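You operate a simulated robot arm through the tools that you are given. There is no shell and no other tool.

You run a simulated two-armed robot. Do the job below in one go: nothing can be reset, and whatever is moved stays where it is left.

## Task
Press the star sheet onto the red pouch.
Fine: pouch in the white outline, the sheet's picture under the plate, one run; heat and time are set; slide the drawer out again.

The check looks at the end state, three seconds after you hand in, the way a careful person would. Anything else that was tipped, shoved, dropped, spilled or broken makes it a failure. Flat cloth is picked up by pressing the open fingertips on it (5 to 10 N) and closing them slowly along it; thin cloth reads only 2 to 8 mm in the jaws.

## Robot
Two 7-joint arms with two-finger grippers on one trunk that stands fixed in place. Base frame: the origin is at the foot of the trunk, x ahead of it, y to its left, z up. Readings come in mm, rad, newtons and seconds.
The left shoulder is at [50, 216, 1246], the right one opposite. With the tool pointing down near the work surface each hand reaches from about 260 to 800 mm from the base axis, measured 20 degrees to its own side. Payload 3.18 kg a hand.
The TCP of each hand is the grasp point between the finger pads, 30 mm short of the fingertips. In the tool frame z runs along the fingers and y along their closing line. The gripper opens to 144 mm; its body begins 103 mm behind the TCP.
Orientation is told as [roll, pitch, yaw] about the base's x, y, z axes, in that order, counted from this pose: with the fingers straight down and closing along the base's y, the tool's x points along the base's -x, its y along +y and its z along -z.

## Interface
- The arms move only by the tool apply_moves. It takes "left_increments", "right_increments" or both (then of equal length, played together; a hand with none holds still); each is a list of rows, each a list of 7 numbers: the turn, a rotation vector about the tool's x, y, z in units of 45 degrees (1.0 is 45 degrees), then the shift along the tool's x, y, z in units of 200 mm (1.0 is 200 mm), then the opening, from 0 (shut) to 1 (fully open). In form: [[ax, ay, az, tx, ty, tz, jaw], ...]. A call has 1 to 20 rows; each row is the pose to reach, as a shift and turn from the pose commanded when the call began, along the tool's axes at that moment. A call with a number of a shift or a turn outside -1 to 1 is refused whole. Rows are played at 5 a second. More than 50 mm and 0.15 rad between two rows, or a gripper value outside its range, and nothing of the call is played. A pose out of reach is approached as far as the arm can. The call stops where the force on the tool passes 40 N (or 10 N more than at its start, if that is more) or the arm is blocked; 0.2 s more then pass. Each finger travels about 186.7 mm/s and halts on what it meets, pressing with about 22 N; the grip force reading is that of the motor and also rises with nothing between the fingers. The clock runs only during rows and for 0.2 s after the last one: add rows that repeat a pose to give the fingers time. It gives the time, the measured TCP pose, the force on the tool (base axes), the opening and the grip force at its end, in the units of the frame above (readings bear some noise), with the torque about the TCP (base axes, N m) and any sound that the robot's microphone picked up, and new pictures: "pictures" is both (left out), scene, wrist or none (wrist: the cameras of the hands that moved).
- Cameras (640 x 400 px; columns grow to the right, rows downward): "scene" is now at [124.7, -38, 1463.1]; the picture's right is [-0.41, -0.91, 0.00], its down [-0.29, 0.13, -0.95] and it looks along [0.86, -0.39, -0.32] (base axes); focal length 214 px, centre (320, 200). "left" rides on the left gripper at [76, -16, -143] in its tool frame; the picture's right is [0.21, 0.98, 0.00], its down [-0.84, 0.18, -0.51] and it looks along [-0.50, 0.11, 0.86] (tool axes); focal length 218 px, centre (320, 200). "right" rides on the right gripper at [76, 16, -143] in its tool frame; the picture's right is [-0.21, 0.98, 0.00], its down [-0.84, -0.18, -0.51] and it looks along [-0.50, -0.11, 0.86] (tool axes); focal length 218 px, centre (320, 200). There is no depth. A picture from a camera that has moved, and an enlarged one, comes with that camera's place and axes in the base frame and with its lens.
- raise_lower(by): moves the trunk up (or, below 0, down) by that many mm; the arms and the scene camera ride with it, the base frame stays. It gives what a move gives, with no picture.
- head_to(pan, tilt): turns the head with the scene camera to pan (to the left, within 1.396 rad either way) and tilt (down, from -0.506 to 1.204), counted from straight ahead of the robot (the tilt from the chest, where the trunk bows). It gives what a move gives, and a new picture of the scene camera.
- zoom(camera, box): a new picture of the part [left, top, right, bottom] of that camera's present view, enlarged. It takes no simulated time.
- hand_in(): hands the job in; it is judged then, once.

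Nothing tells you positions but the pictures and the camera data. Unless the task says otherwise, let go and move clear before handing in.

The tools are called as name(argument=value, ...) on one line, values as JSON. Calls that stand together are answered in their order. apply_moves: Moves the arms, as the interface text tells. Its arguments: {"type":"object","properties":{"left_increments":{"type":"array","items":{"type":"array","items":{"type":"number"}}},"right_increments":{"type":"array","items":{"type":"array","items":{"type":"number"}}},"pictures":{"type":"string","enum":["both","scene","wrist","none"]}},"required":[]} The other tools are called the same way: raise_lower (by) moves the trunk up or down; head_to (pan, tilt) turns the head that bears the scene camera; zoom (camera, box) takes an enlarged picture of a part of a camera's view; hand_in () hands the job in.

At the start:

```text
time: 0.0
left_position: [336.8, -62.3, 1442.8]
left_ee_rot: [-0.002, 0.002, 0.002]
left_wrist_force: [0.0, 0.2, 0.3]
left_torque: [0.0, -0.01, 0.02]
left_gripper_width: 144.0
left_gripper_force: 0.0
right_position: [383.4, -433.9, 1441.6]
right_ee_rot: [0.0, -0.001, -0.001]
right_wrist_force: [-0.4, -0.3, -0.7]
right_torque: [-0.06, -0.01, 0.0]
right_gripper_width: 144.2
right_gripper_force: 0.0
trunk travel left (down, up): [-325.0, 44.0]
head pan, tilt (commanded): [-0.426, 0.323]
```

scene: 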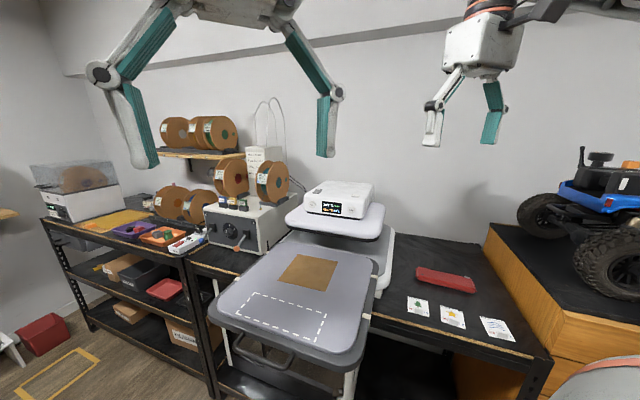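
right: 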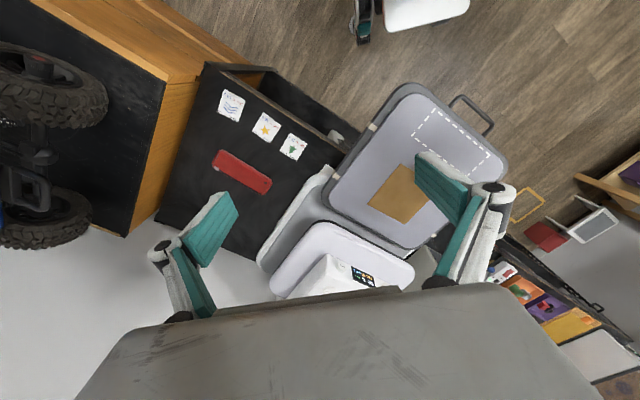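
left: 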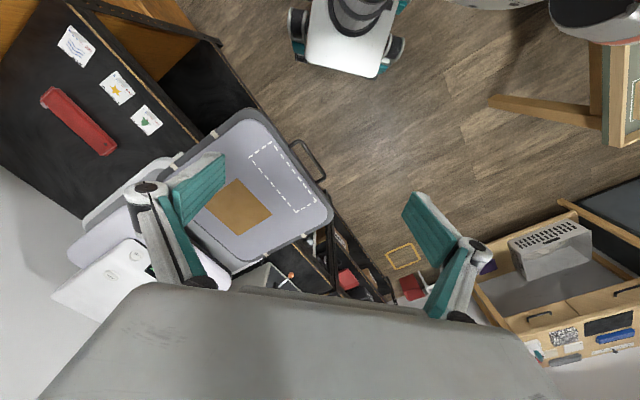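

I see a heat press with its drawer slid out, a brown sheet and a white dashed outline on it, and to the right a dark table with a red pouch and three picture sheets (the middle one looks like the star). I'll look closer before moving anything.

zoom(camera="scene", box=[380, 240, 560, 360])

zoom(camera="scene", box=[190, 160, 410, 400])

zoom(camera="right", box=[160, 60, 350, 220])

zoom(camera="right", box=[250, 70, 530, 310])

```text
3.33 times, centred on (470, 300) of scene
camera zoom: at [124.7, -38.0, 1463.1], right [-0.41, -0.91, 0.0], down [-0.29, 0.13, -0.95], along [0.86, -0.39, -0.32], focal length 715 px, centre (-180, -133)
```

zoom: 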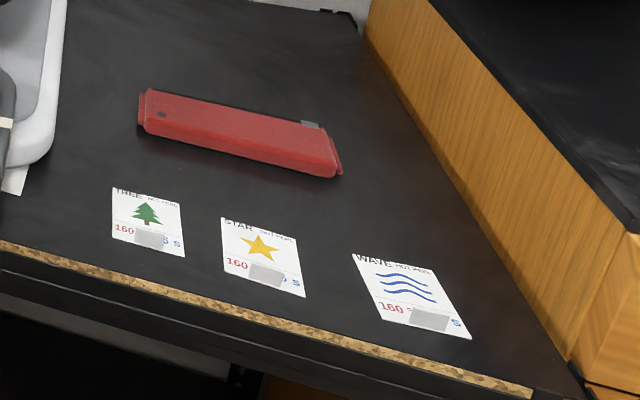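

```text
1.67 times, centred on (300, 280) of scene
camera zoom: at [124.7, -38.0, 1463.1], right [-0.41, -0.91, 0.0], down [-0.29, 0.13, -0.95], along [0.86, -0.39, -0.32], focal length 358 px, centre (353, 67)
```

zoom: 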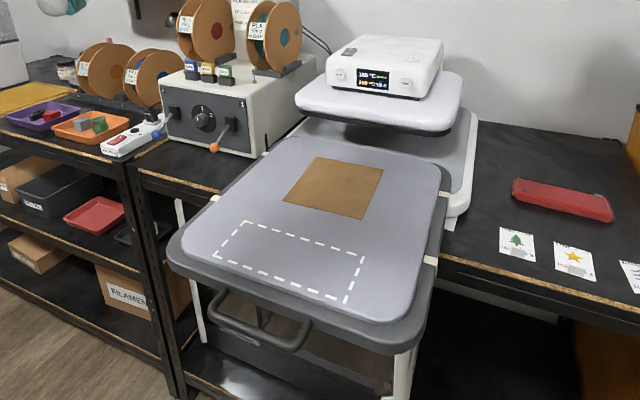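

```text
2.50 times, centred on (255, 140) of right
camera zoom: at [304.5, -419.2, 1583.8], right [0.21, 0.98, 0.0], down [0.84, -0.18, 0.51], along [0.5, -0.11, -0.86], focal length 546 px, centre (482, 350)
```

zoom: 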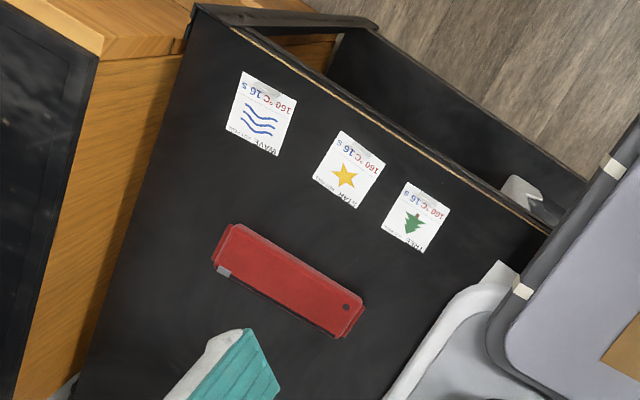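

```text
1.67 times, centred on (390, 190) of right
camera zoom: at [304.5, -419.2, 1583.8], right [0.21, 0.98, 0.0], down [0.84, -0.18, 0.51], along [0.5, -0.11, -0.86], focal length 364 px, centre (203, 217)
```

zoom: 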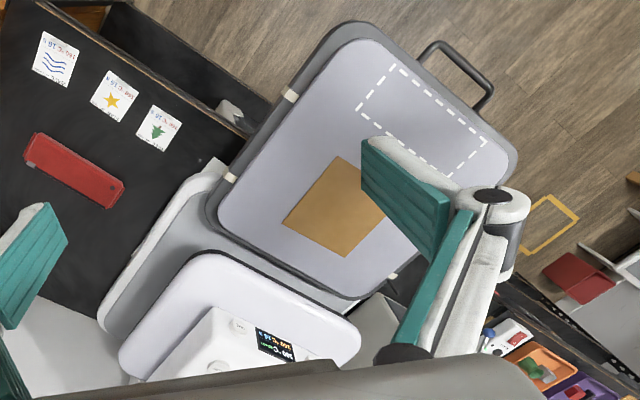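

The table top looks to be near z≈927 and the tray surface near z≈1032. The pouch is at about (531,-714) and the outline centre at about (535,-124), both long along 45°. I'll turn the head to see the press, handle and display better.

head_to(pan=-0.5, tilt=0.6)

zoom(camera="scene", box=[260, 60, 460, 185])

zoom(camera="scene", box=[200, 180, 400, 305])

zoom(camera="left", box=[190, 90, 350, 190])

zoom(camera="left", box=[30, 160, 250, 300])

```text
time: 0.8
left_position: [336.9, -61.1, 1441.7]
left_ee_rot: [-0.001, -0.002, 0.002]
left_wrist_force: [0.0, 1.0, 1.1]
left_torque: [-0.03, 0.0, -0.01]
left_gripper_width: 144.0
left_gripper_force: 0.1
right_position: [382.5, -433.9, 1440.9]
right_ee_rot: [0.001, -0.003, 0.0]
right_wrist_force: [0.0, 0.3, 0.4]
right_torque: [0.02, 0.03, 0.05]
right_gripper_width: 143.8
right_gripper_force: 0.0
trunk travel left (down, up): [-325.0, 44.0]
head pan, tilt (commanded): [-0.499, 0.6]
camera scene: at [117.2, -41.7, 1437.7], right [-0.48, -0.88, 0.0], down [-0.5, 0.27, -0.83], along [0.72, -0.39, -0.56], focal length 214 px, centre (320, 200)
```

scene: 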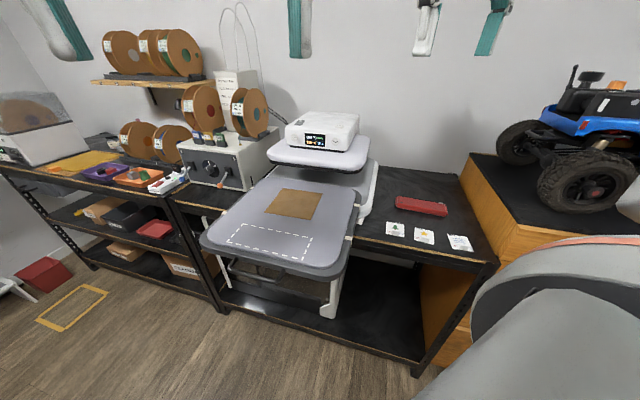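

```text
3.20 times, centred on (360, 122) of scene
camera zoom: at [117.2, -41.7, 1437.7], right [-0.48, -0.88, 0.0], down [-0.5, 0.27, -0.83], along [0.72, -0.39, -0.56], focal length 686 px, centre (192, 448)
```

zoom: 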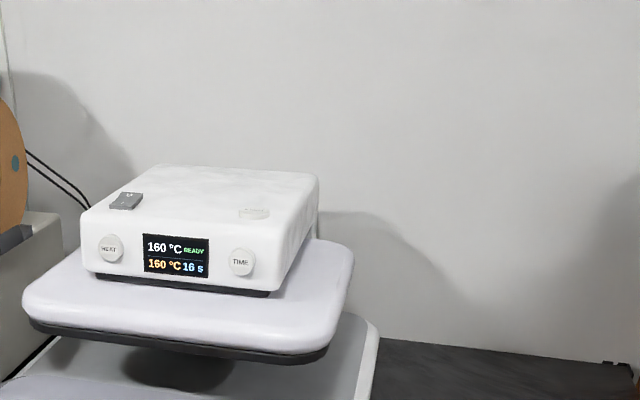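

```text
3.20 times, centred on (300, 242) of scene
camera zoom: at [117.2, -41.7, 1437.7], right [-0.48, -0.88, 0.0], down [-0.5, 0.27, -0.83], along [0.72, -0.39, -0.56], focal length 686 px, centre (384, 64)
```

zoom: 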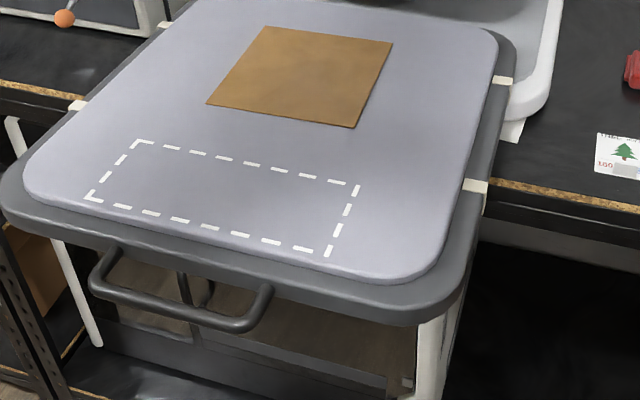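

```text
4.00 times, centred on (270, 140) of left
camera zoom: at [260.5, -78.4, 1586.5], right [-0.21, 0.98, 0.0], down [0.84, 0.18, 0.51], along [0.5, 0.11, -0.86], focal length 873 px, centre (520, 440)
```

zoom: 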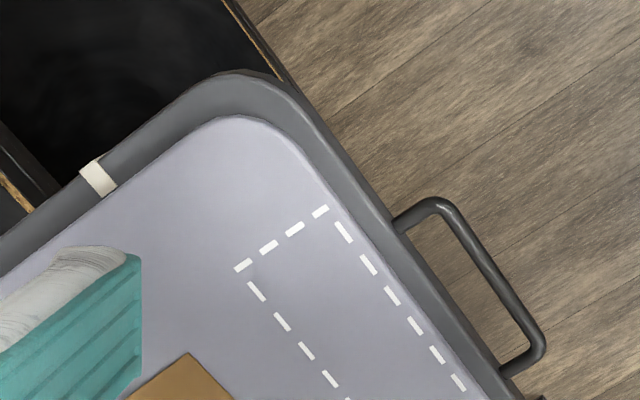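

```text
2.86 times, centred on (140, 230) of left
camera zoom: at [260.5, -78.4, 1586.5], right [-0.21, 0.98, 0.0], down [0.84, 0.18, 0.51], along [0.5, 0.11, -0.86], focal length 624 px, centre (834, 114)
```

zoom: 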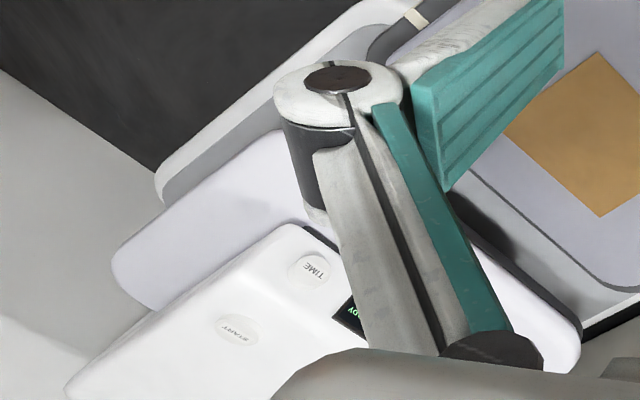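

The display reads 160 °C READY over 160 °C 16 s. There are buttons marked HEAT and TIME, and something on the top that may be START, so I'll look closer at those and at the handle.

zoom(camera="left", box=[80, 240, 160, 290])

zoom(camera="scene", box=[280, 105, 376, 165])

zoom(camera="scene", box=[380, 190, 476, 250])

zoom(camera="right", box=[200, 80, 312, 150])

zoom(camera="right", box=[190, 130, 302, 200])

```text
8.00 times, centred on (120, 265) of left
camera zoom: at [260.5, -78.4, 1586.5], right [-0.21, 0.98, 0.0], down [0.84, 0.18, 0.51], along [0.5, 0.11, -0.86], focal length 1746 px, centre (1920, -320)
```

zoom: 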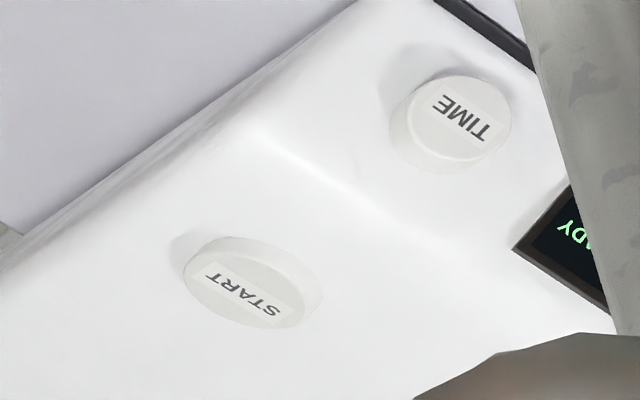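

```text
6.67 times, centred on (328, 135) of scene
camera zoom: at [117.2, -41.7, 1437.7], right [-0.48, -0.88, 0.0], down [-0.5, 0.27, -0.83], along [0.72, -0.39, -0.56], focal length 1430 px, centre (267, 633)
```

zoom: 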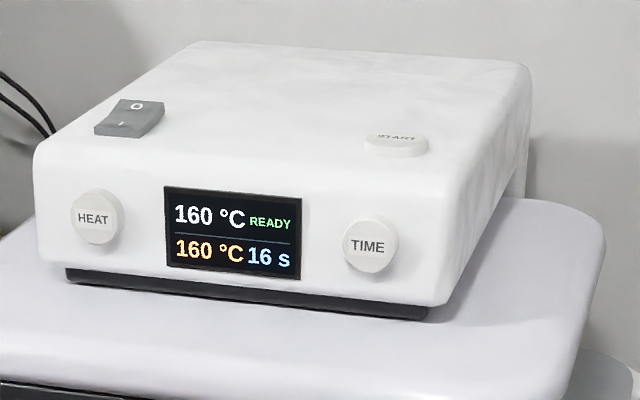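

```text
6.67 times, centred on (428, 220) of scene
camera zoom: at [117.2, -41.7, 1437.7], right [-0.48, -0.88, 0.0], down [-0.5, 0.27, -0.83], along [0.72, -0.39, -0.56], focal length 1430 px, centre (-400, 67)
```

zoom: 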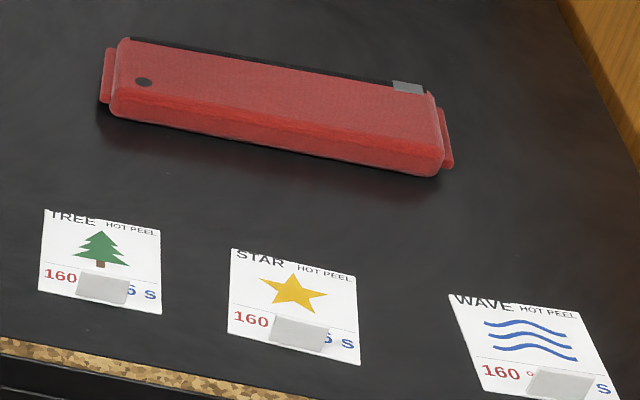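

```text
5.71 times, centred on (256, 115) of right
camera zoom: at [304.3, -419.2, 1583.9], right [0.21, 0.98, 0.0], down [0.84, -0.18, 0.51], along [0.5, -0.11, -0.86], focal length 1247 px, centre (686, 686)
```

zoom: 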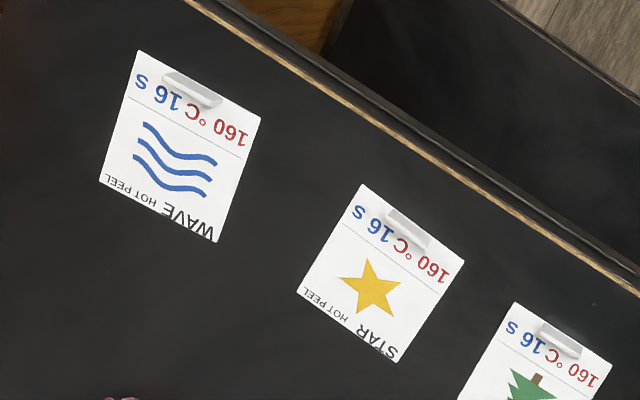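

```text
5.71 times, centred on (246, 165) of right
camera zoom: at [304.3, -419.2, 1583.9], right [0.21, 0.98, 0.0], down [0.84, -0.18, 0.51], along [0.5, -0.11, -0.86], focal length 1247 px, centre (743, 400)
```

zoom: 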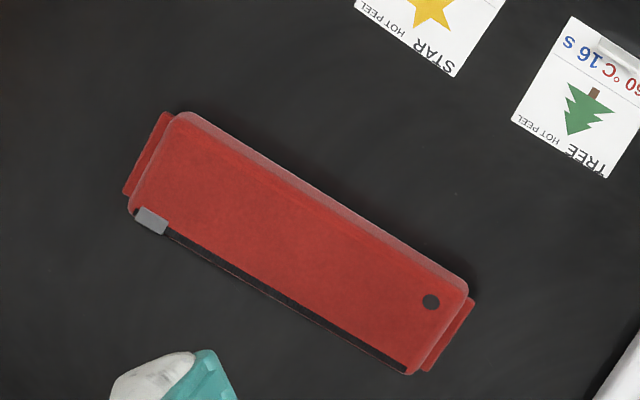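

The press has a START button on its top at about (810,-504,1209). The star sheet has a raised grip tab on its front edge near (397,-582). I'll move the left hand out of the way to the left, and lower the right hand while turning it 45° to line up with the pouch.

apply_moves(left_increments=[[0, 0, 0, 0, 0.125, 0, 1], [0, 0, 0, 0, 0.25, 0, 1], [0, 0, 0, 0, 0.375, 0, 1], [0, 0, 0, 0, 0.5, 0, 1], [0, 0, 0, 0, 0.625, 0, 1], [0, 0, 0, 0, 0.75, 0, 1], [0, 0, 0, 0, 0.875, 0, 1], [0, 0, 0, 0, 1.0, 0, 1]], right_increments=[[0, 0, -0.125, 0, 0, 0.125, 1], [0, 0, -0.25, 0, 0, 0.25, 1], [0, 0, -0.375, 0, 0, 0.375, 1], [0, 0, -0.5, 0, 0, 0.5, 1], [0, 0, -0.625, 0, 0, 0.625, 1], [0, 0, -0.75, 0, 0, 0.75, 1], [0, 0, -0.875, 0, 0, 0.875, 1], [0, 0, -1.0, 0, 0, 1.0, 1]])

```text
time: 2.6
left_position: [334.7, 138.4, 1441.0]
left_ee_rot: [-0.002, 0.0, 0.003]
left_wrist_force: [-0.7, 0.3, 0.3]
left_torque: [-0.04, 0.0, 0.0]
left_gripper_width: 143.6
left_gripper_force: 0.0
right_position: [382.7, -432.3, 1243.0]
right_ee_rot: [-0.002, -0.002, 0.786]
right_wrist_force: [-0.1, -0.7, -0.2]
right_torque: [-0.01, 0.01, 0.0]
right_gripper_width: 143.9
right_gripper_force: 0.1
trunk travel left (down, up): [-325.0, 44.0]
head pan, tilt (commanded): [-0.499, 0.6]
camera scene: at [117.3, -41.0, 1437.7], right [-0.48, -0.88, 0.0], down [-0.5, 0.27, -0.83], along [0.72, -0.4, -0.56], focal length 214 px, centre (320, 200)
camera right: at [315.9, -477.1, 1384.8], right [-0.54, 0.84, 0.0], down [0.72, 0.47, 0.51], along [0.43, 0.28, -0.86], focal length 218 px, centre (320, 200)
camera left: at [259.8, 123.1, 1585.6], right [-0.21, 0.98, 0.0], down [0.84, 0.18, 0.51], along [0.5, 0.1, -0.86], focal length 218 px, centre (320, 200)
```

scene: 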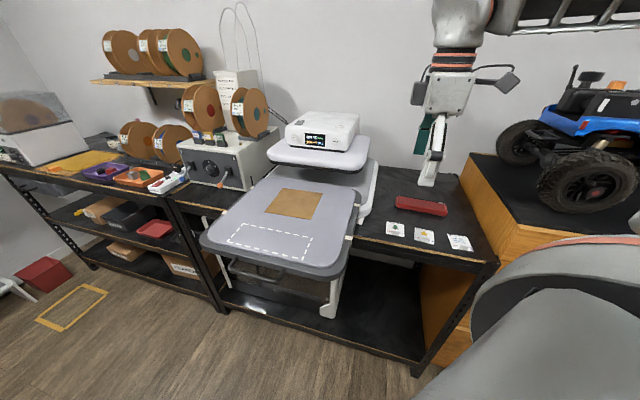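
right: 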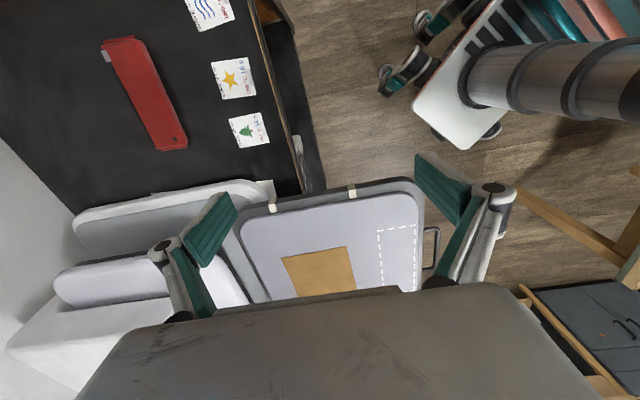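
left: 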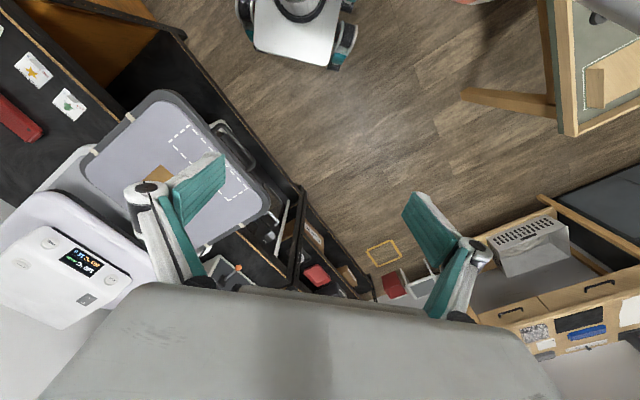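

Everything looks as expected and the hand has turned 45°. Next I'll bring the right hand over the pouch, in two steps.

apply_moves(right_increments=[[0, 0, 0, 0.04, -0.127, 0.06, 1], [0, 0, 0, 0.08, -0.253, 0.12, 1], [0, 0, 0, 0.118, -0.38, 0.175, 1], [0, 0, 0, 0.157, -0.507, 0.235, 1], [0, 0, 0, 0.197, -0.633, 0.29, 1], [0, 0, 0, 0.237, -0.76, 0.35, 1]], pictures="none")

apply_moves(right_increments=[[0, 0, 0, 0.04, -0.127, 0.05, 1], [0, 0, 0, 0.08, -0.253, 0.1, 1], [0, 0, 0, 0.118, -0.38, 0.15, 1], [0, 0, 0, 0.157, -0.507, 0.2, 1], [0, 0, 0, 0.197, -0.633, 0.25, 1], [0, 0, 0, 0.237, -0.76, 0.3, 1], [0, 0, 0, 0.237, -0.76, 0.3, 1]])

```text
time: 4.0
left_position: [337.0, 136.2, 1441.0]
left_ee_rot: [-0.001, 0.001, 0.002]
left_wrist_force: [1.4, 0.6, -0.2]
left_torque: [0.01, 0.02, -0.02]
left_gripper_width: 144.0
left_gripper_force: 0.1
right_position: [456.0, -577.0, 1173.2]
right_ee_rot: [0.001, 0.001, 0.785]
right_wrist_force: [-0.4, -0.6, -0.7]
right_torque: [0.04, 0.05, 0.0]
right_gripper_width: 144.0
right_gripper_force: 0.0
trunk travel left (down, up): [-325.0, 44.0]
head pan, tilt (commanded): [-0.499, 0.6]
```

```text
time: 5.6
left_position: [335.7, 137.9, 1442.6]
left_ee_rot: [-0.001, 0.0, 0.002]
left_wrist_force: [-0.8, 0.6, 0.3]
left_torque: [-0.02, -0.03, 0.02]
left_gripper_width: 144.0
left_gripper_force: 0.1
right_position: [528.6, -715.8, 1113.6]
right_ee_rot: [-0.001, -0.001, 0.786]
right_wrist_force: [-0.3, -0.3, 0.6]
right_torque: [-0.03, -0.03, 0.04]
right_gripper_width: 143.9
right_gripper_force: 0.0
trunk travel left (down, up): [-325.0, 44.0]
head pan, tilt (commanded): [-0.499, 0.6]
camera scene: at [116.6, -41.0, 1437.8], right [-0.48, -0.88, 0.0], down [-0.5, 0.27, -0.83], along [0.72, -0.4, -0.56], focal length 214 px, centre (320, 200)
camera right: at [462.4, -760.1, 1253.7], right [-0.54, 0.84, 0.0], down [0.72, 0.47, 0.51], along [0.43, 0.28, -0.86], focal length 218 px, centre (320, 200)
```

scene: 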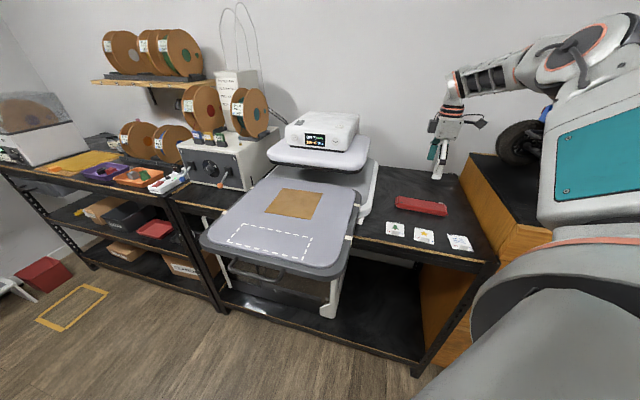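
right: 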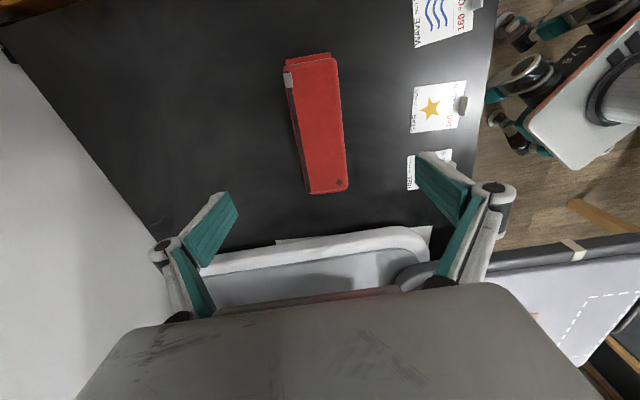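

The hand is above the pouch area. I'll zoom in with the wrist camera to fix the pouch's centre, direction and thickness.

zoom(camera="right", box=[240, 40, 400, 200])

zoom(camera="scene", box=[380, 100, 500, 260])

zoom(camera="right", box=[390, 60, 490, 160])

```text
2.50 times, centred on (320, 120) of right
camera zoom: at [462.4, -760.1, 1253.7], right [-0.54, 0.84, 0.0], down [0.72, 0.47, 0.51], along [0.43, 0.28, -0.86], focal length 546 px, centre (320, 400)
```

zoom: 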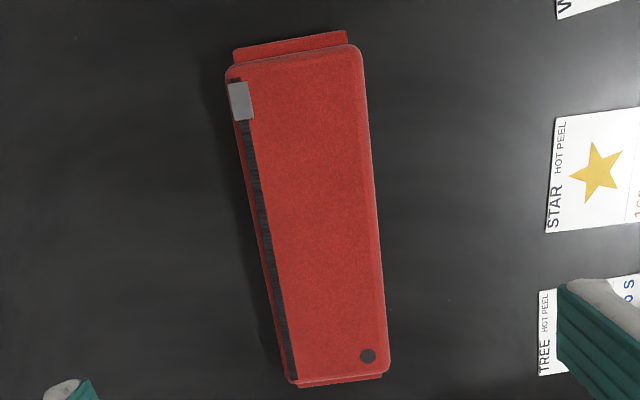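

```text
2.50 times, centred on (440, 180) of scene
camera zoom: at [116.6, -41.0, 1437.8], right [-0.48, -0.88, 0.0], down [-0.5, 0.27, -0.83], along [0.72, -0.4, -0.56], focal length 536 px, centre (20, 250)
```

zoom: 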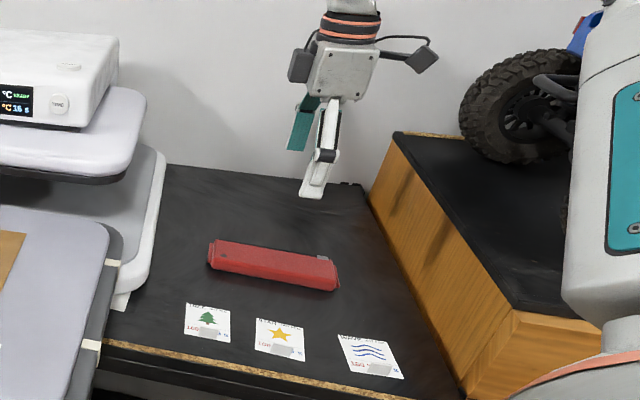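

```text
4.00 times, centred on (440, 110) of right
camera zoom: at [462.4, -760.1, 1253.7], right [-0.54, 0.84, 0.0], down [0.72, 0.47, 0.51], along [0.43, 0.28, -0.86], focal length 873 px, centre (-160, 560)
```

zoom: 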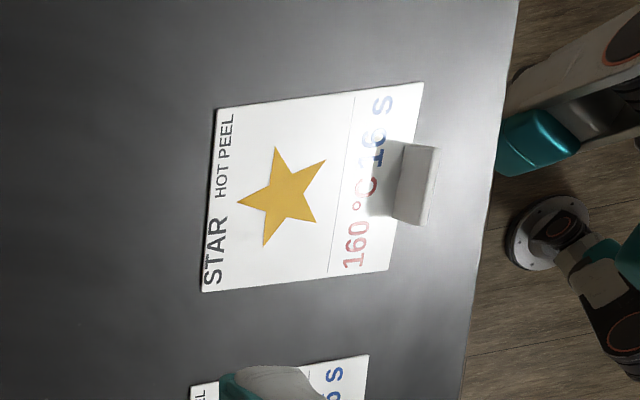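

The pouch centre is at about (528,-717), its long axis at about 41°, and it is about 63 mm wide. I'll adjust the yaw slightly, narrow the fingers to about 100 mm and lower to just above it.

apply_moves(right_increments=[[0, 0, 0.045, 0, 0, 0.12, 0.9], [0, 0, 0.09, 0, 0, 0.24, 0.8], [0, 0, 0.09, 0, 0, 0.36, 0.72], [0, 0, 0.09, 0, 0, 0.48, 0.72], [0, 0, 0.09, 0, 0, 0.55, 0.72], [0, 0, 0.09, 0, 0, 0.55, 0.72]])

zoom(camera="right", box=[190, 0, 450, 260])

zoom(camera="scene", box=[380, 110, 500, 260])

```text
time: 7.0
left_position: [335.8, 137.9, 1440.8]
left_ee_rot: [-0.002, 0.001, 0.001]
left_wrist_force: [0.2, -1.1, 0.4]
left_torque: [0.02, 0.0, 0.0]
left_gripper_width: 144.0
left_gripper_force: 0.1
right_position: [530.7, -717.5, 1002.6]
right_ee_rot: [-0.001, -0.004, 0.714]
right_wrist_force: [0.1, -0.4, 0.5]
right_torque: [-0.04, 0.0, -0.02]
right_gripper_width: 103.8
right_gripper_force: 0.1
trunk travel left (down, up): [-325.0, 44.0]
head pan, tilt (commanded): [-0.499, 0.6]
camera scene: at [117.2, -41.7, 1437.7], right [-0.48, -0.88, 0.0], down [-0.5, 0.27, -0.83], along [0.72, -0.39, -0.56], focal length 214 px, centre (320, 200)
camera right: at [460.2, -755.8, 1143.8], right [-0.48, 0.88, 0.0], down [0.75, 0.42, 0.51], along [0.45, 0.24, -0.86], focal length 218 px, centre (320, 200)
```

scene: 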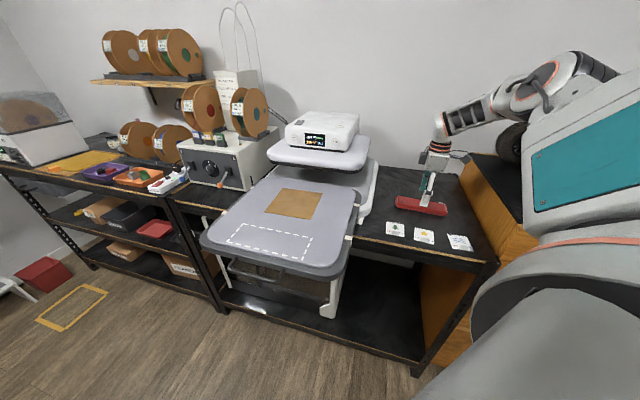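
right: 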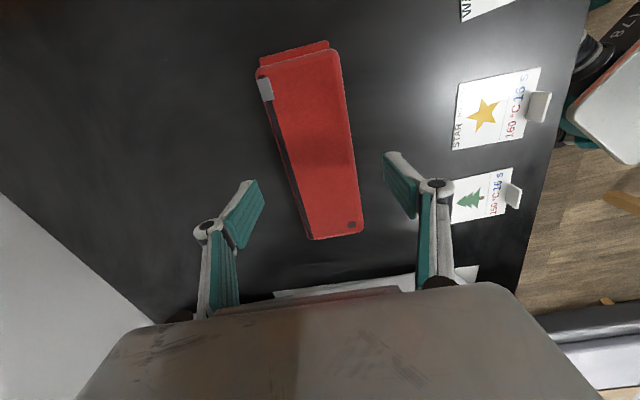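

```text
1.54 times, centred on (320, 130) of right
camera zoom: at [460.2, -755.8, 1143.8], right [-0.48, 0.88, 0.0], down [0.75, 0.42, 0.51], along [0.45, 0.24, -0.86], focal length 336 px, centre (320, 308)
```

zoom: 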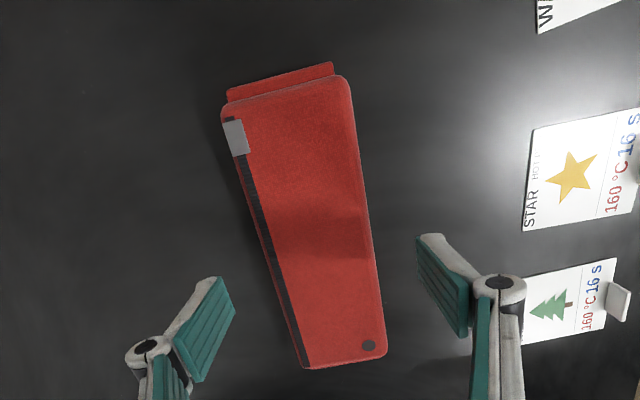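

```text
2.67 times, centred on (440, 185) of scene
camera zoom: at [117.2, -41.7, 1437.7], right [-0.48, -0.88, 0.0], down [-0.5, 0.27, -0.83], along [0.72, -0.39, -0.56], focal length 572 px, centre (0, 240)
```

zoom: 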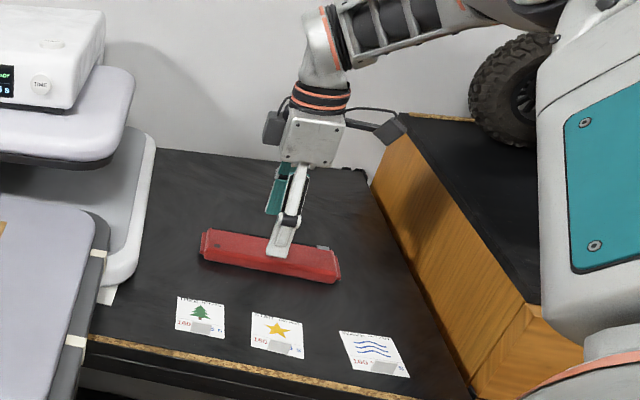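

The pouch centre and direction check out (centre about (528,-718), 41.3°). I'll lower to put the fingertips about 4 mm above the table and close on it gently.

apply_moves(right_increments=[[0, 0, -0.008, 0, 0, 0.07, 0.72], [0, 0, -0.008, 0, 0, 0.14, 0.72], [0, 0, -0.008, 0, 0, 0.2, 0.72], [0, 0, -0.008, 0, 0, 0.2, 0.65], [0, 0, -0.008, 0, 0, 0.2, 0.58], [0, 0, -0.008, 0, 0, 0.2, 0.52], [0, 0, -0.008, 0, 0, 0.2, 0.48], [0, 0, -0.008, 0, 0, 0.2, 0.44], [0, 0, -0.008, 0, 0, 0.2, 0.4], [0, 0, -0.008, 0, 0, 0.2, 0.35], [0, 0, -0.008, 0, 0, 0.2, 0.35]])

zoom(camera="right", box=[190, 0, 450, 260])

zoom(camera="scene", box=[380, 150, 500, 260])

```text
time: 9.4
left_position: [335.6, 137.8, 1440.9]
left_ee_rot: [-0.002, 0.001, 0.003]
left_wrist_force: [-0.5, 0.7, 0.4]
left_torque: [-0.02, -0.01, -0.02]
left_gripper_width: 144.2
left_gripper_force: 0.1
right_position: [530.2, -716.2, 962.8]
right_ee_rot: [-0.001, -0.001, 0.721]
right_wrist_force: [-0.1, -0.2, 0.3]
right_torque: [0.02, 0.01, 0.03]
right_gripper_width: 67.2
right_gripper_force: 21.9
trunk travel left (down, up): [-325.0, 44.0]
head pan, tilt (commanded): [-0.499, 0.6]
camera scene: at [117.2, -41.7, 1437.7], right [-0.48, -0.88, 0.0], down [-0.5, 0.27, -0.83], along [0.72, -0.39, -0.56], focal length 214 px, centre (320, 200)
camera right: at [460.7, -755.7, 1103.9], right [-0.49, 0.87, 0.0], down [0.75, 0.42, 0.51], along [0.44, 0.25, -0.86], focal length 218 px, centre (320, 200)
```

scene: 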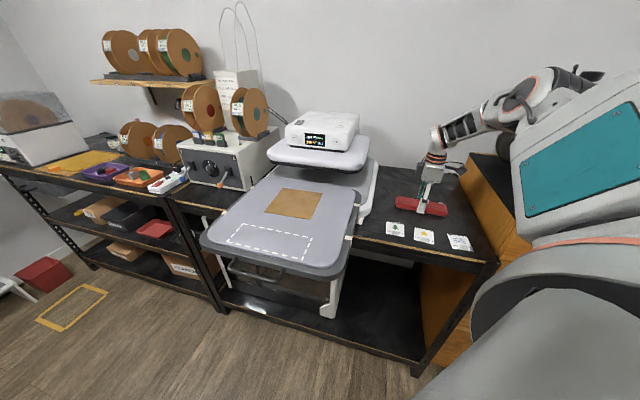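
right: 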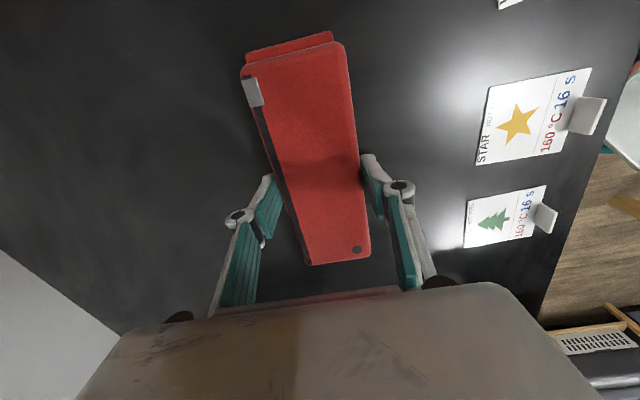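

```text
1.54 times, centred on (320, 130) of right
camera zoom: at [460.7, -755.7, 1103.9], right [-0.49, 0.87, 0.0], down [0.75, 0.42, 0.51], along [0.44, 0.25, -0.86], focal length 336 px, centre (320, 308)
```

zoom: 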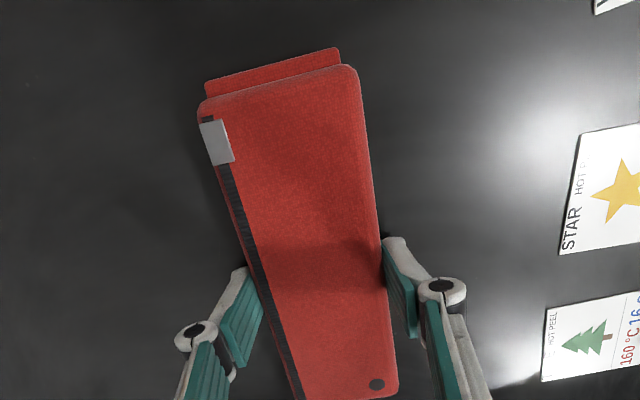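

```text
3.64 times, centred on (440, 205) of scene
camera zoom: at [117.2, -41.7, 1437.7], right [-0.48, -0.88, 0.0], down [-0.5, 0.27, -0.83], along [0.72, -0.39, -0.56], focal length 780 px, centre (-116, 182)
```

zoom: 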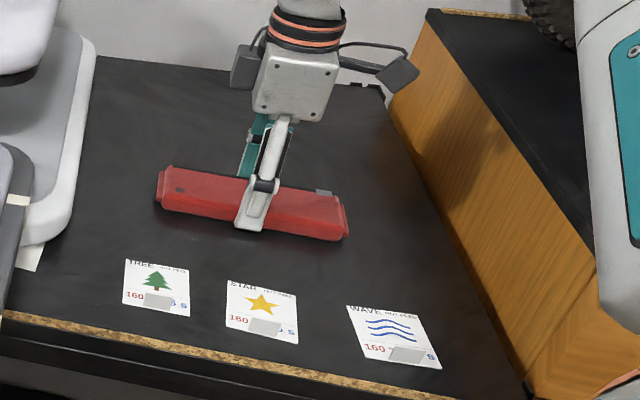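

The pouch is gripped at 67 mm width. I'll lift it straight up slowly and check it.

apply_moves(right_increments=[[0, 0, 0, 0, 0, -0.05, 0.35], [0, 0, 0, 0, 0, -0.12, 0.35], [0, 0, 0, 0, 0, -0.24, 0.35], [0, 0, 0, 0, 0, -0.38, 0.35], [0, 0, 0, 0, 0, -0.53, 0.35], [0, 0, 0, 0, 0, -0.68, 0.35], [0, 0, 0, 0, 0, -0.83, 0.35], [0, 0, 0, 0, 0, -0.98, 0.35], [0, 0, 0, 0, 0, -0.98, 0.35]])

```text
time: 11.4
left_position: [336.6, 137.9, 1441.0]
left_ee_rot: [0.0, 0.0, 0.002]
left_wrist_force: [-0.3, 0.6, -0.3]
left_torque: [0.05, 0.03, 0.02]
left_gripper_width: 143.9
left_gripper_force: 0.0
right_position: [528.0, -716.3, 1158.5]
right_ee_rot: [-0.001, -0.002, 0.721]
right_wrist_force: [0.1, 1.5, -0.4]
right_torque: [0.0, 0.01, -0.04]
right_gripper_width: 67.2
right_gripper_force: 21.1
trunk travel left (down, up): [-325.0, 44.0]
head pan, tilt (commanded): [-0.499, 0.6]
camera scene: at [117.6, -42.4, 1437.6], right [-0.48, -0.88, 0.0], down [-0.5, 0.27, -0.82], along [0.72, -0.39, -0.57], focal length 214 px, centre (320, 200)
camera right: at [459.7, -756.1, 1300.0], right [-0.49, 0.87, 0.0], down [0.75, 0.42, 0.51], along [0.44, 0.25, -0.86], focal length 218 px, centre (320, 200)
```

scene: 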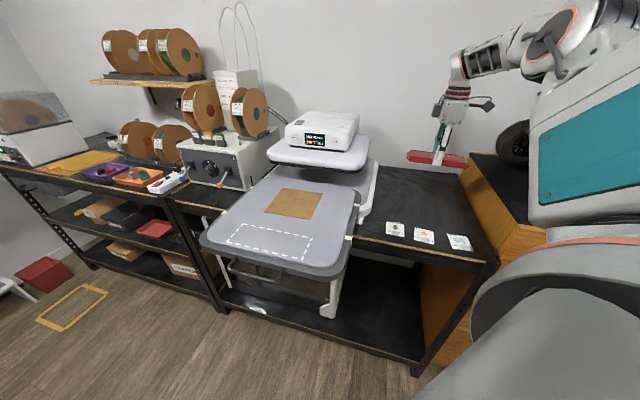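
right: 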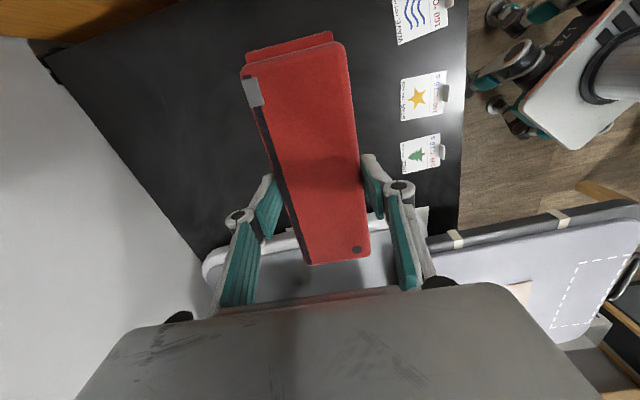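

The pouch hangs level in the grip. I'll carry it across towards the outline at this height.

apply_moves(right_increments=[[0, 0, 0, -0.09, 0.1, 0, 0.35], [0, 0, 0, -0.2, 0.22, 0, 0.35], [0, 0, 0, -0.31, 0.35, 0, 0.35], [0, 0, 0, -0.42, 0.475, 0, 0.35], [0, 0, 0, -0.53, 0.6, 0, 0.35], [0, 0, 0, -0.635, 0.72, 0, 0.35]], pictures="none")

apply_moves(right_increments=[[0, 0, 0, -0.1, 0.12, 0, 0.35], [0, 0, 0, -0.21, 0.24, 0, 0.35], [0, 0, 0, -0.32, 0.36, 0, 0.35], [0, 0, 0, -0.42, 0.475, 0, 0.35], [0, 0, 0, -0.53, 0.6, 0, 0.35], [0, 0, 0, -0.635, 0.72, 0, 0.35]], pictures="none")

apply_moves(right_increments=[[0, 0, -0.02, -0.1, 0.12, 0, 0.35], [0, 0, -0.04, -0.21, 0.24, 0, 0.35], [0, 0, -0.06, -0.32, 0.36, 0, 0.35], [0, 0, -0.08, -0.42, 0.475, 0, 0.35], [0, 0, -0.1, -0.53, 0.6, 0, 0.35], [0, 0, -0.1, -0.6, 0.68, 0, 0.35], [0, 0, -0.1, -0.6, 0.68, 0, 0.35]])

```text
time: 12.8
left_position: [336.4, 138.5, 1440.5]
left_ee_rot: [-0.002, 0.001, 0.001]
left_wrist_force: [0.7, 0.5, 0.2]
left_torque: [-0.03, -0.01, -0.02]
left_gripper_width: 143.9
left_gripper_force: 0.0
right_position: [529.3, -521.2, 1158.1]
right_ee_rot: [-0.001, -0.003, 0.722]
right_wrist_force: [0.3, 0.2, -0.3]
right_torque: [-0.02, 0.01, -0.02]
right_gripper_width: 67.2
right_gripper_force: 21.2
trunk travel left (down, up): [-325.0, 44.0]
head pan, tilt (commanded): [-0.499, 0.6]
```

```text
time: 14.2
left_position: [337.2, 138.5, 1440.6]
left_ee_rot: [-0.003, 0.002, 0.002]
left_wrist_force: [0.0, 0.4, 0.2]
left_torque: [-0.01, 0.03, -0.01]
left_gripper_width: 143.7
left_gripper_force: 0.1
right_position: [531.4, -331.0, 1161.3]
right_ee_rot: [-0.001, 0.0, 0.718]
right_wrist_force: [-0.1, -0.1, -0.2]
right_torque: [-0.04, -0.02, -0.03]
right_gripper_width: 67.0
right_gripper_force: 22.1
trunk travel left (down, up): [-325.0, 44.0]
head pan, tilt (commanded): [-0.499, 0.6]
```

```text
time: 15.8
left_position: [337.8, 137.0, 1440.2]
left_ee_rot: [0.0, 0.002, 0.001]
left_wrist_force: [0.1, -0.6, -0.2]
left_torque: [0.03, 0.03, 0.02]
left_gripper_width: 143.8
left_gripper_force: 0.1
right_position: [514.6, -171.3, 1159.5]
right_ee_rot: [0.003, -0.002, 0.795]
right_wrist_force: [1.0, -0.2, 0.1]
right_torque: [0.01, 0.01, -0.03]
right_gripper_width: 67.2
right_gripper_force: 22.0
right hand out of reach, approached as far as the arm can: row 5, 6, 7
trunk travel left (down, up): [-325.0, 44.0]
head pan, tilt (commanded): [-0.499, 0.6]
camera scene: at [118.6, -42.4, 1437.5], right [-0.48, -0.88, 0.0], down [-0.5, 0.27, -0.82], along [0.72, -0.39, -0.57], focal length 214 px, centre (320, 200)
camera right: at [449.6, -217.4, 1302.2], right [-0.55, 0.83, 0.0], down [0.72, 0.47, 0.51], along [0.42, 0.28, -0.86], focal length 218 px, centre (320, 200)
```

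scene: 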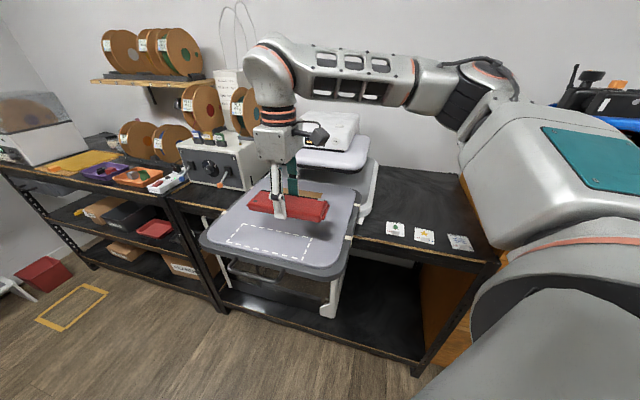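
right: 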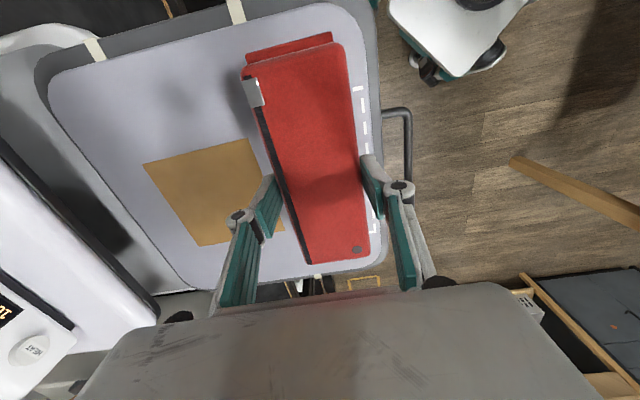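

The arm stopped a little short of the commanded spot, about 20 mm off, with some joint at its limit at this height. The pouch is well clear above the tray, so I'll lower about 50 mm and see whether the reach comes back.

apply_moves(right_increments=[[0, 0, 0, 0, 0, 0.08, 0.35], [0, 0, 0, 0, 0, 0.16, 0.35], [0, 0, 0, 0, 0, 0.24, 0.35], [0, 0, 0, 0, 0, 0.24, 0.35]])

```text
time: 16.8
left_position: [335.7, 137.9, 1440.5]
left_ee_rot: [-0.001, -0.001, 0.002]
left_wrist_force: [-0.2, 0.9, 0.3]
left_torque: [0.0, -0.01, 0.02]
left_gripper_width: 144.1
left_gripper_force: 0.1
right_position: [516.1, -171.8, 1111.3]
right_ee_rot: [0.0, -0.003, 0.797]
right_wrist_force: [-0.3, 0.0, -0.8]
right_torque: [0.02, 0.02, 0.0]
right_gripper_width: 67.0
right_gripper_force: 22.4
trunk travel left (down, up): [-325.0, 44.0]
head pan, tilt (commanded): [-0.499, 0.6]
camera scene: at [117.1, -41.7, 1437.7], right [-0.48, -0.88, 0.0], down [-0.5, 0.27, -0.83], along [0.72, -0.39, -0.56], focal length 214 px, centre (320, 200)
camera right: at [449.4, -215.5, 1254.6], right [-0.55, 0.83, 0.0], down [0.72, 0.48, 0.51], along [0.42, 0.28, -0.86], focal length 218 px, centre (320, 200)
```

scene: 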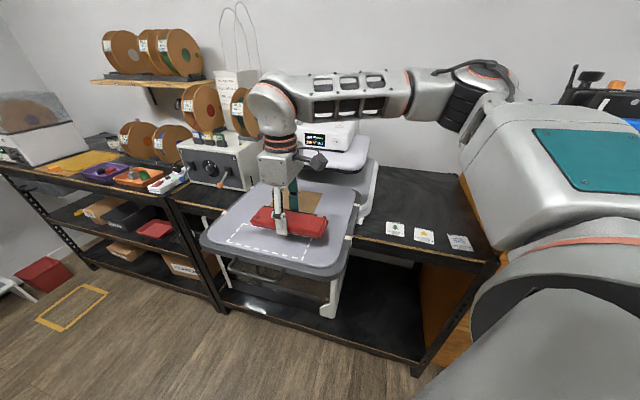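
right: 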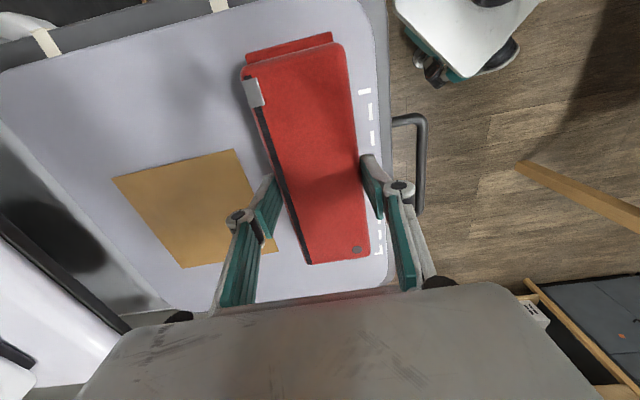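

It lowered without trouble and with no reach warning. I'll now move on towards the outline centre in small steps at this height.

apply_moves(right_increments=[[0, 0, 0, -0.05, 0.02, 0, 0.35], [0, 0, 0, -0.1, 0.04, 0, 0.35], [0, 0, 0, -0.15, 0.06, 0, 0.35], [0, 0, 0, -0.2, 0.08, 0, 0.35], [0, 0, 0, -0.256, 0.103, 0, 0.35], [0, 0, 0, -0.256, 0.103, 0, 0.35]])

```text
time: 18.2
left_position: [337.4, 137.8, 1440.5]
left_ee_rot: [-0.003, -0.001, 0.001]
left_wrist_force: [0.5, -0.8, 0.4]
left_torque: [0.0, -0.01, -0.02]
left_gripper_width: 143.9
left_gripper_force: 0.1
right_position: [515.5, -172.3, 1112.2]
right_ee_rot: [-0.002, -0.001, 0.8]
right_wrist_force: [-0.3, 0.1, -0.4]
right_torque: [0.02, 0.01, 0.02]
right_gripper_width: 66.9
right_gripper_force: 22.0
right hand out of reach, approached as far as the arm can: row 1, 2, 3, 4, 5, 6
trunk travel left (down, up): [-325.0, 44.0]
head pan, tilt (commanded): [-0.499, 0.6]
camera scene: at [117.3, -41.8, 1437.7], right [-0.48, -0.88, 0.0], down [-0.5, 0.27, -0.83], along [0.72, -0.39, -0.56], focal length 214 px, centre (320, 200)
camera right: at [449.6, -215.6, 1254.6], right [-0.56, 0.83, 0.0], down [0.72, 0.48, 0.51], along [0.42, 0.28, -0.86], focal length 218 px, centre (320, 200)
```

scene: 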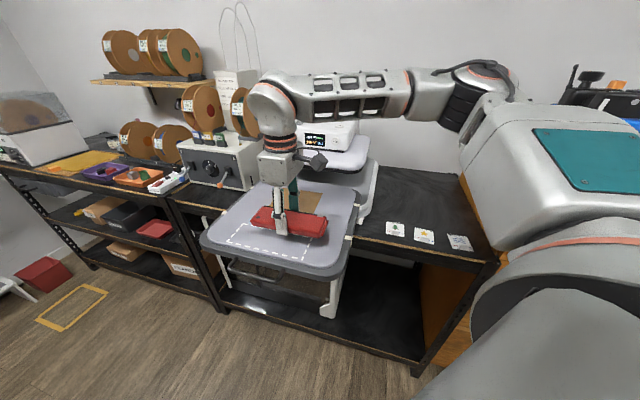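
right: 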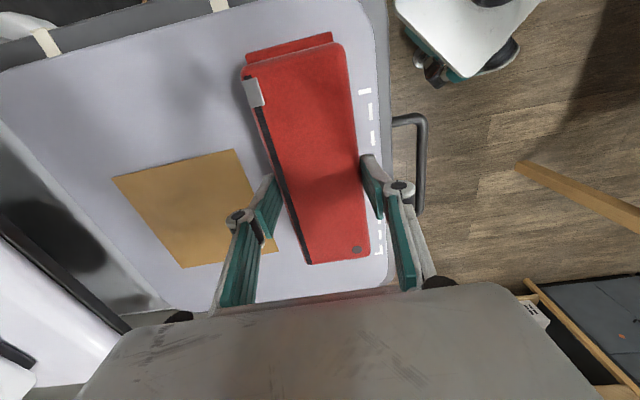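

Only sideways motion is blocked while vertical motion is free, so this is likely a joint limit. I'll test whether turning the hand to a smaller yaw frees the motion while the pouch stays high above the tray.

apply_moves(right_increments=[[0, 0, 0.13, 0, 0, 0, 0.35], [0, 0, 0.26, 0, 0, 0, 0.35], [0, 0, 0.39, 0, 0, 0, 0.35], [0, 0, 0.39, -0.05, 0.02, 0, 0.35], [0, 0, 0.39, -0.1, 0.04, 0, 0.35], [0, 0, 0.39, -0.15, 0.06, 0, 0.35], [0, 0, 0.39, -0.2, 0.08, 0, 0.35], [0, 0, 0.39, -0.256, 0.103, 0, 0.35], [0, 0, 0.39, -0.256, 0.103, 0, 0.35]])

```text
time: 20.2
left_position: [336.0, 137.5, 1441.6]
left_ee_rot: [-0.002, 0.0, 0.001]
left_wrist_force: [0.1, 0.6, -0.3]
left_torque: [0.01, -0.04, -0.03]
left_gripper_width: 144.1
left_gripper_force: 0.0
right_position: [550.7, -193.9, 1141.5]
right_ee_rot: [0.0, 0.001, 0.493]
right_wrist_force: [0.0, -0.6, 0.2]
right_torque: [-0.01, -0.02, 0.01]
right_gripper_width: 67.0
right_gripper_force: 22.3
right hand out of reach, approached as far as the arm can: row 2, 3, 4, 5, 6, 7, 8, 9
trunk travel left (down, up): [-325.0, 44.0]
head pan, tilt (commanded): [-0.499, 0.6]
camera scene: at [117.3, -41.8, 1437.7], right [-0.48, -0.88, 0.0], down [-0.5, 0.27, -0.83], along [0.72, -0.39, -0.56], focal length 214 px, centre (320, 200)
camera right: at [475.2, -218.4, 1283.3], right [-0.28, 0.96, 0.0], down [0.83, 0.24, 0.51], along [0.49, 0.14, -0.86], focal length 218 px, centre (320, 200)
```

scene: 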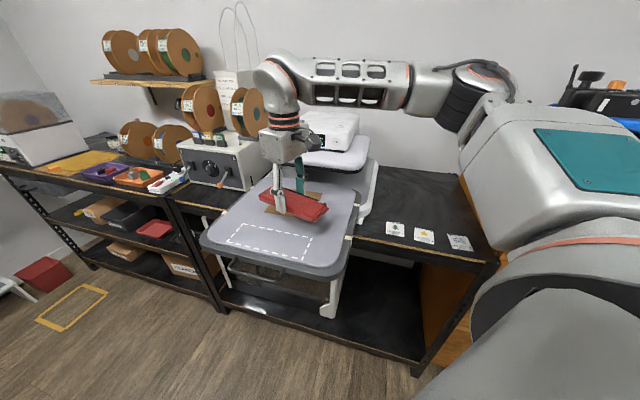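
right: 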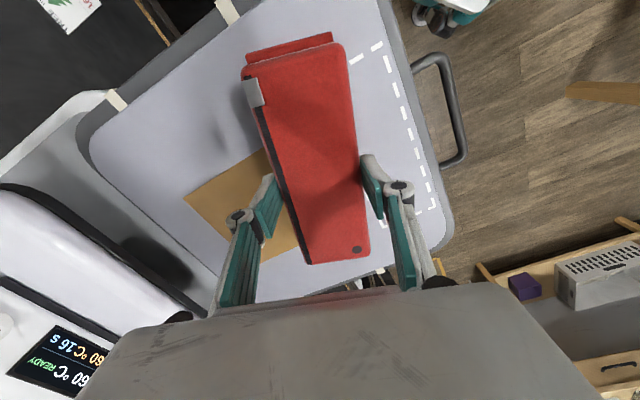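

Turning that way makes it worse, so the wrist's last joint is at its low stop. The pouch can lie either way round in the outline, so I'll turn the hand the other way, about 180° in total, while holding the pouch high above the tray.

apply_moves(right_increments=[[0, 0, -0.167, 0, 0, 0, 0.35], [0, 0, -0.333, 0, 0, 0, 0.35], [0, 0, -0.5, 0, 0, 0, 0.35], [0, 0, -0.667, 0, 0, 0, 0.35], [0, 0, -0.833, 0, 0, 0, 0.35], [0, 0, -1.0, 0, 0, 0, 0.35], [0, 0, -1.0, 0, 0, 0, 0.35]], pictures="none")

apply_moves(right_increments=[[0, 0, -0.167, 0, 0, 0, 0.35], [0, 0, -0.333, 0, 0, 0, 0.35], [0, 0, -0.5, 0, 0, 0, 0.35], [0, 0, -0.667, 0, 0, 0, 0.35], [0, 0, -0.833, 0, 0, 0, 0.35], [0, 0, -1.0, 0, 0, 0, 0.35], [0, 0, -1.0, 0, 0, 0, 0.35]], pictures="scene")

```text
time: 21.8
left_position: [336.9, 138.0, 1440.1]
left_ee_rot: [0.0, 0.0, 0.003]
left_wrist_force: [-0.8, -0.8, -0.4]
left_torque: [0.0, 0.01, -0.04]
left_gripper_width: 144.2
left_gripper_force: 0.0
right_position: [552.0, -196.3, 1140.2]
right_ee_rot: [-0.001, 0.001, 1.281]
right_wrist_force: [-1.0, -1.6, -0.5]
right_torque: [0.03, -0.03, 0.02]
right_gripper_width: 67.3
right_gripper_force: 21.8
trunk travel left (down, up): [-325.0, 44.0]
head pan, tilt (commanded): [-0.499, 0.6]
```

```text
time: 23.4
left_position: [336.2, 137.1, 1441.5]
left_ee_rot: [-0.001, -0.001, 0.002]
left_wrist_force: [-0.5, 0.8, 0.6]
left_torque: [0.03, -0.03, 0.02]
left_gripper_width: 143.8
left_gripper_force: 0.0
right_position: [552.7, -195.0, 1138.1]
right_ee_rot: [-0.002, -0.001, 2.065]
right_wrist_force: [0.3, 1.1, -1.9]
right_torque: [0.0, 0.0, 0.0]
right_gripper_width: 67.0
right_gripper_force: 21.6
trunk travel left (down, up): [-325.0, 44.0]
head pan, tilt (commanded): [-0.499, 0.6]
camera scene: at [117.3, -41.8, 1437.7], right [-0.48, -0.88, 0.0], down [-0.5, 0.27, -0.83], along [0.72, -0.39, -0.56], focal length 214 px, centre (320, 200)
```

scene: 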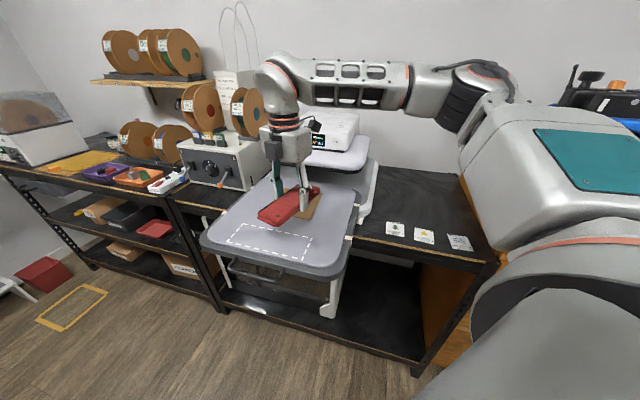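

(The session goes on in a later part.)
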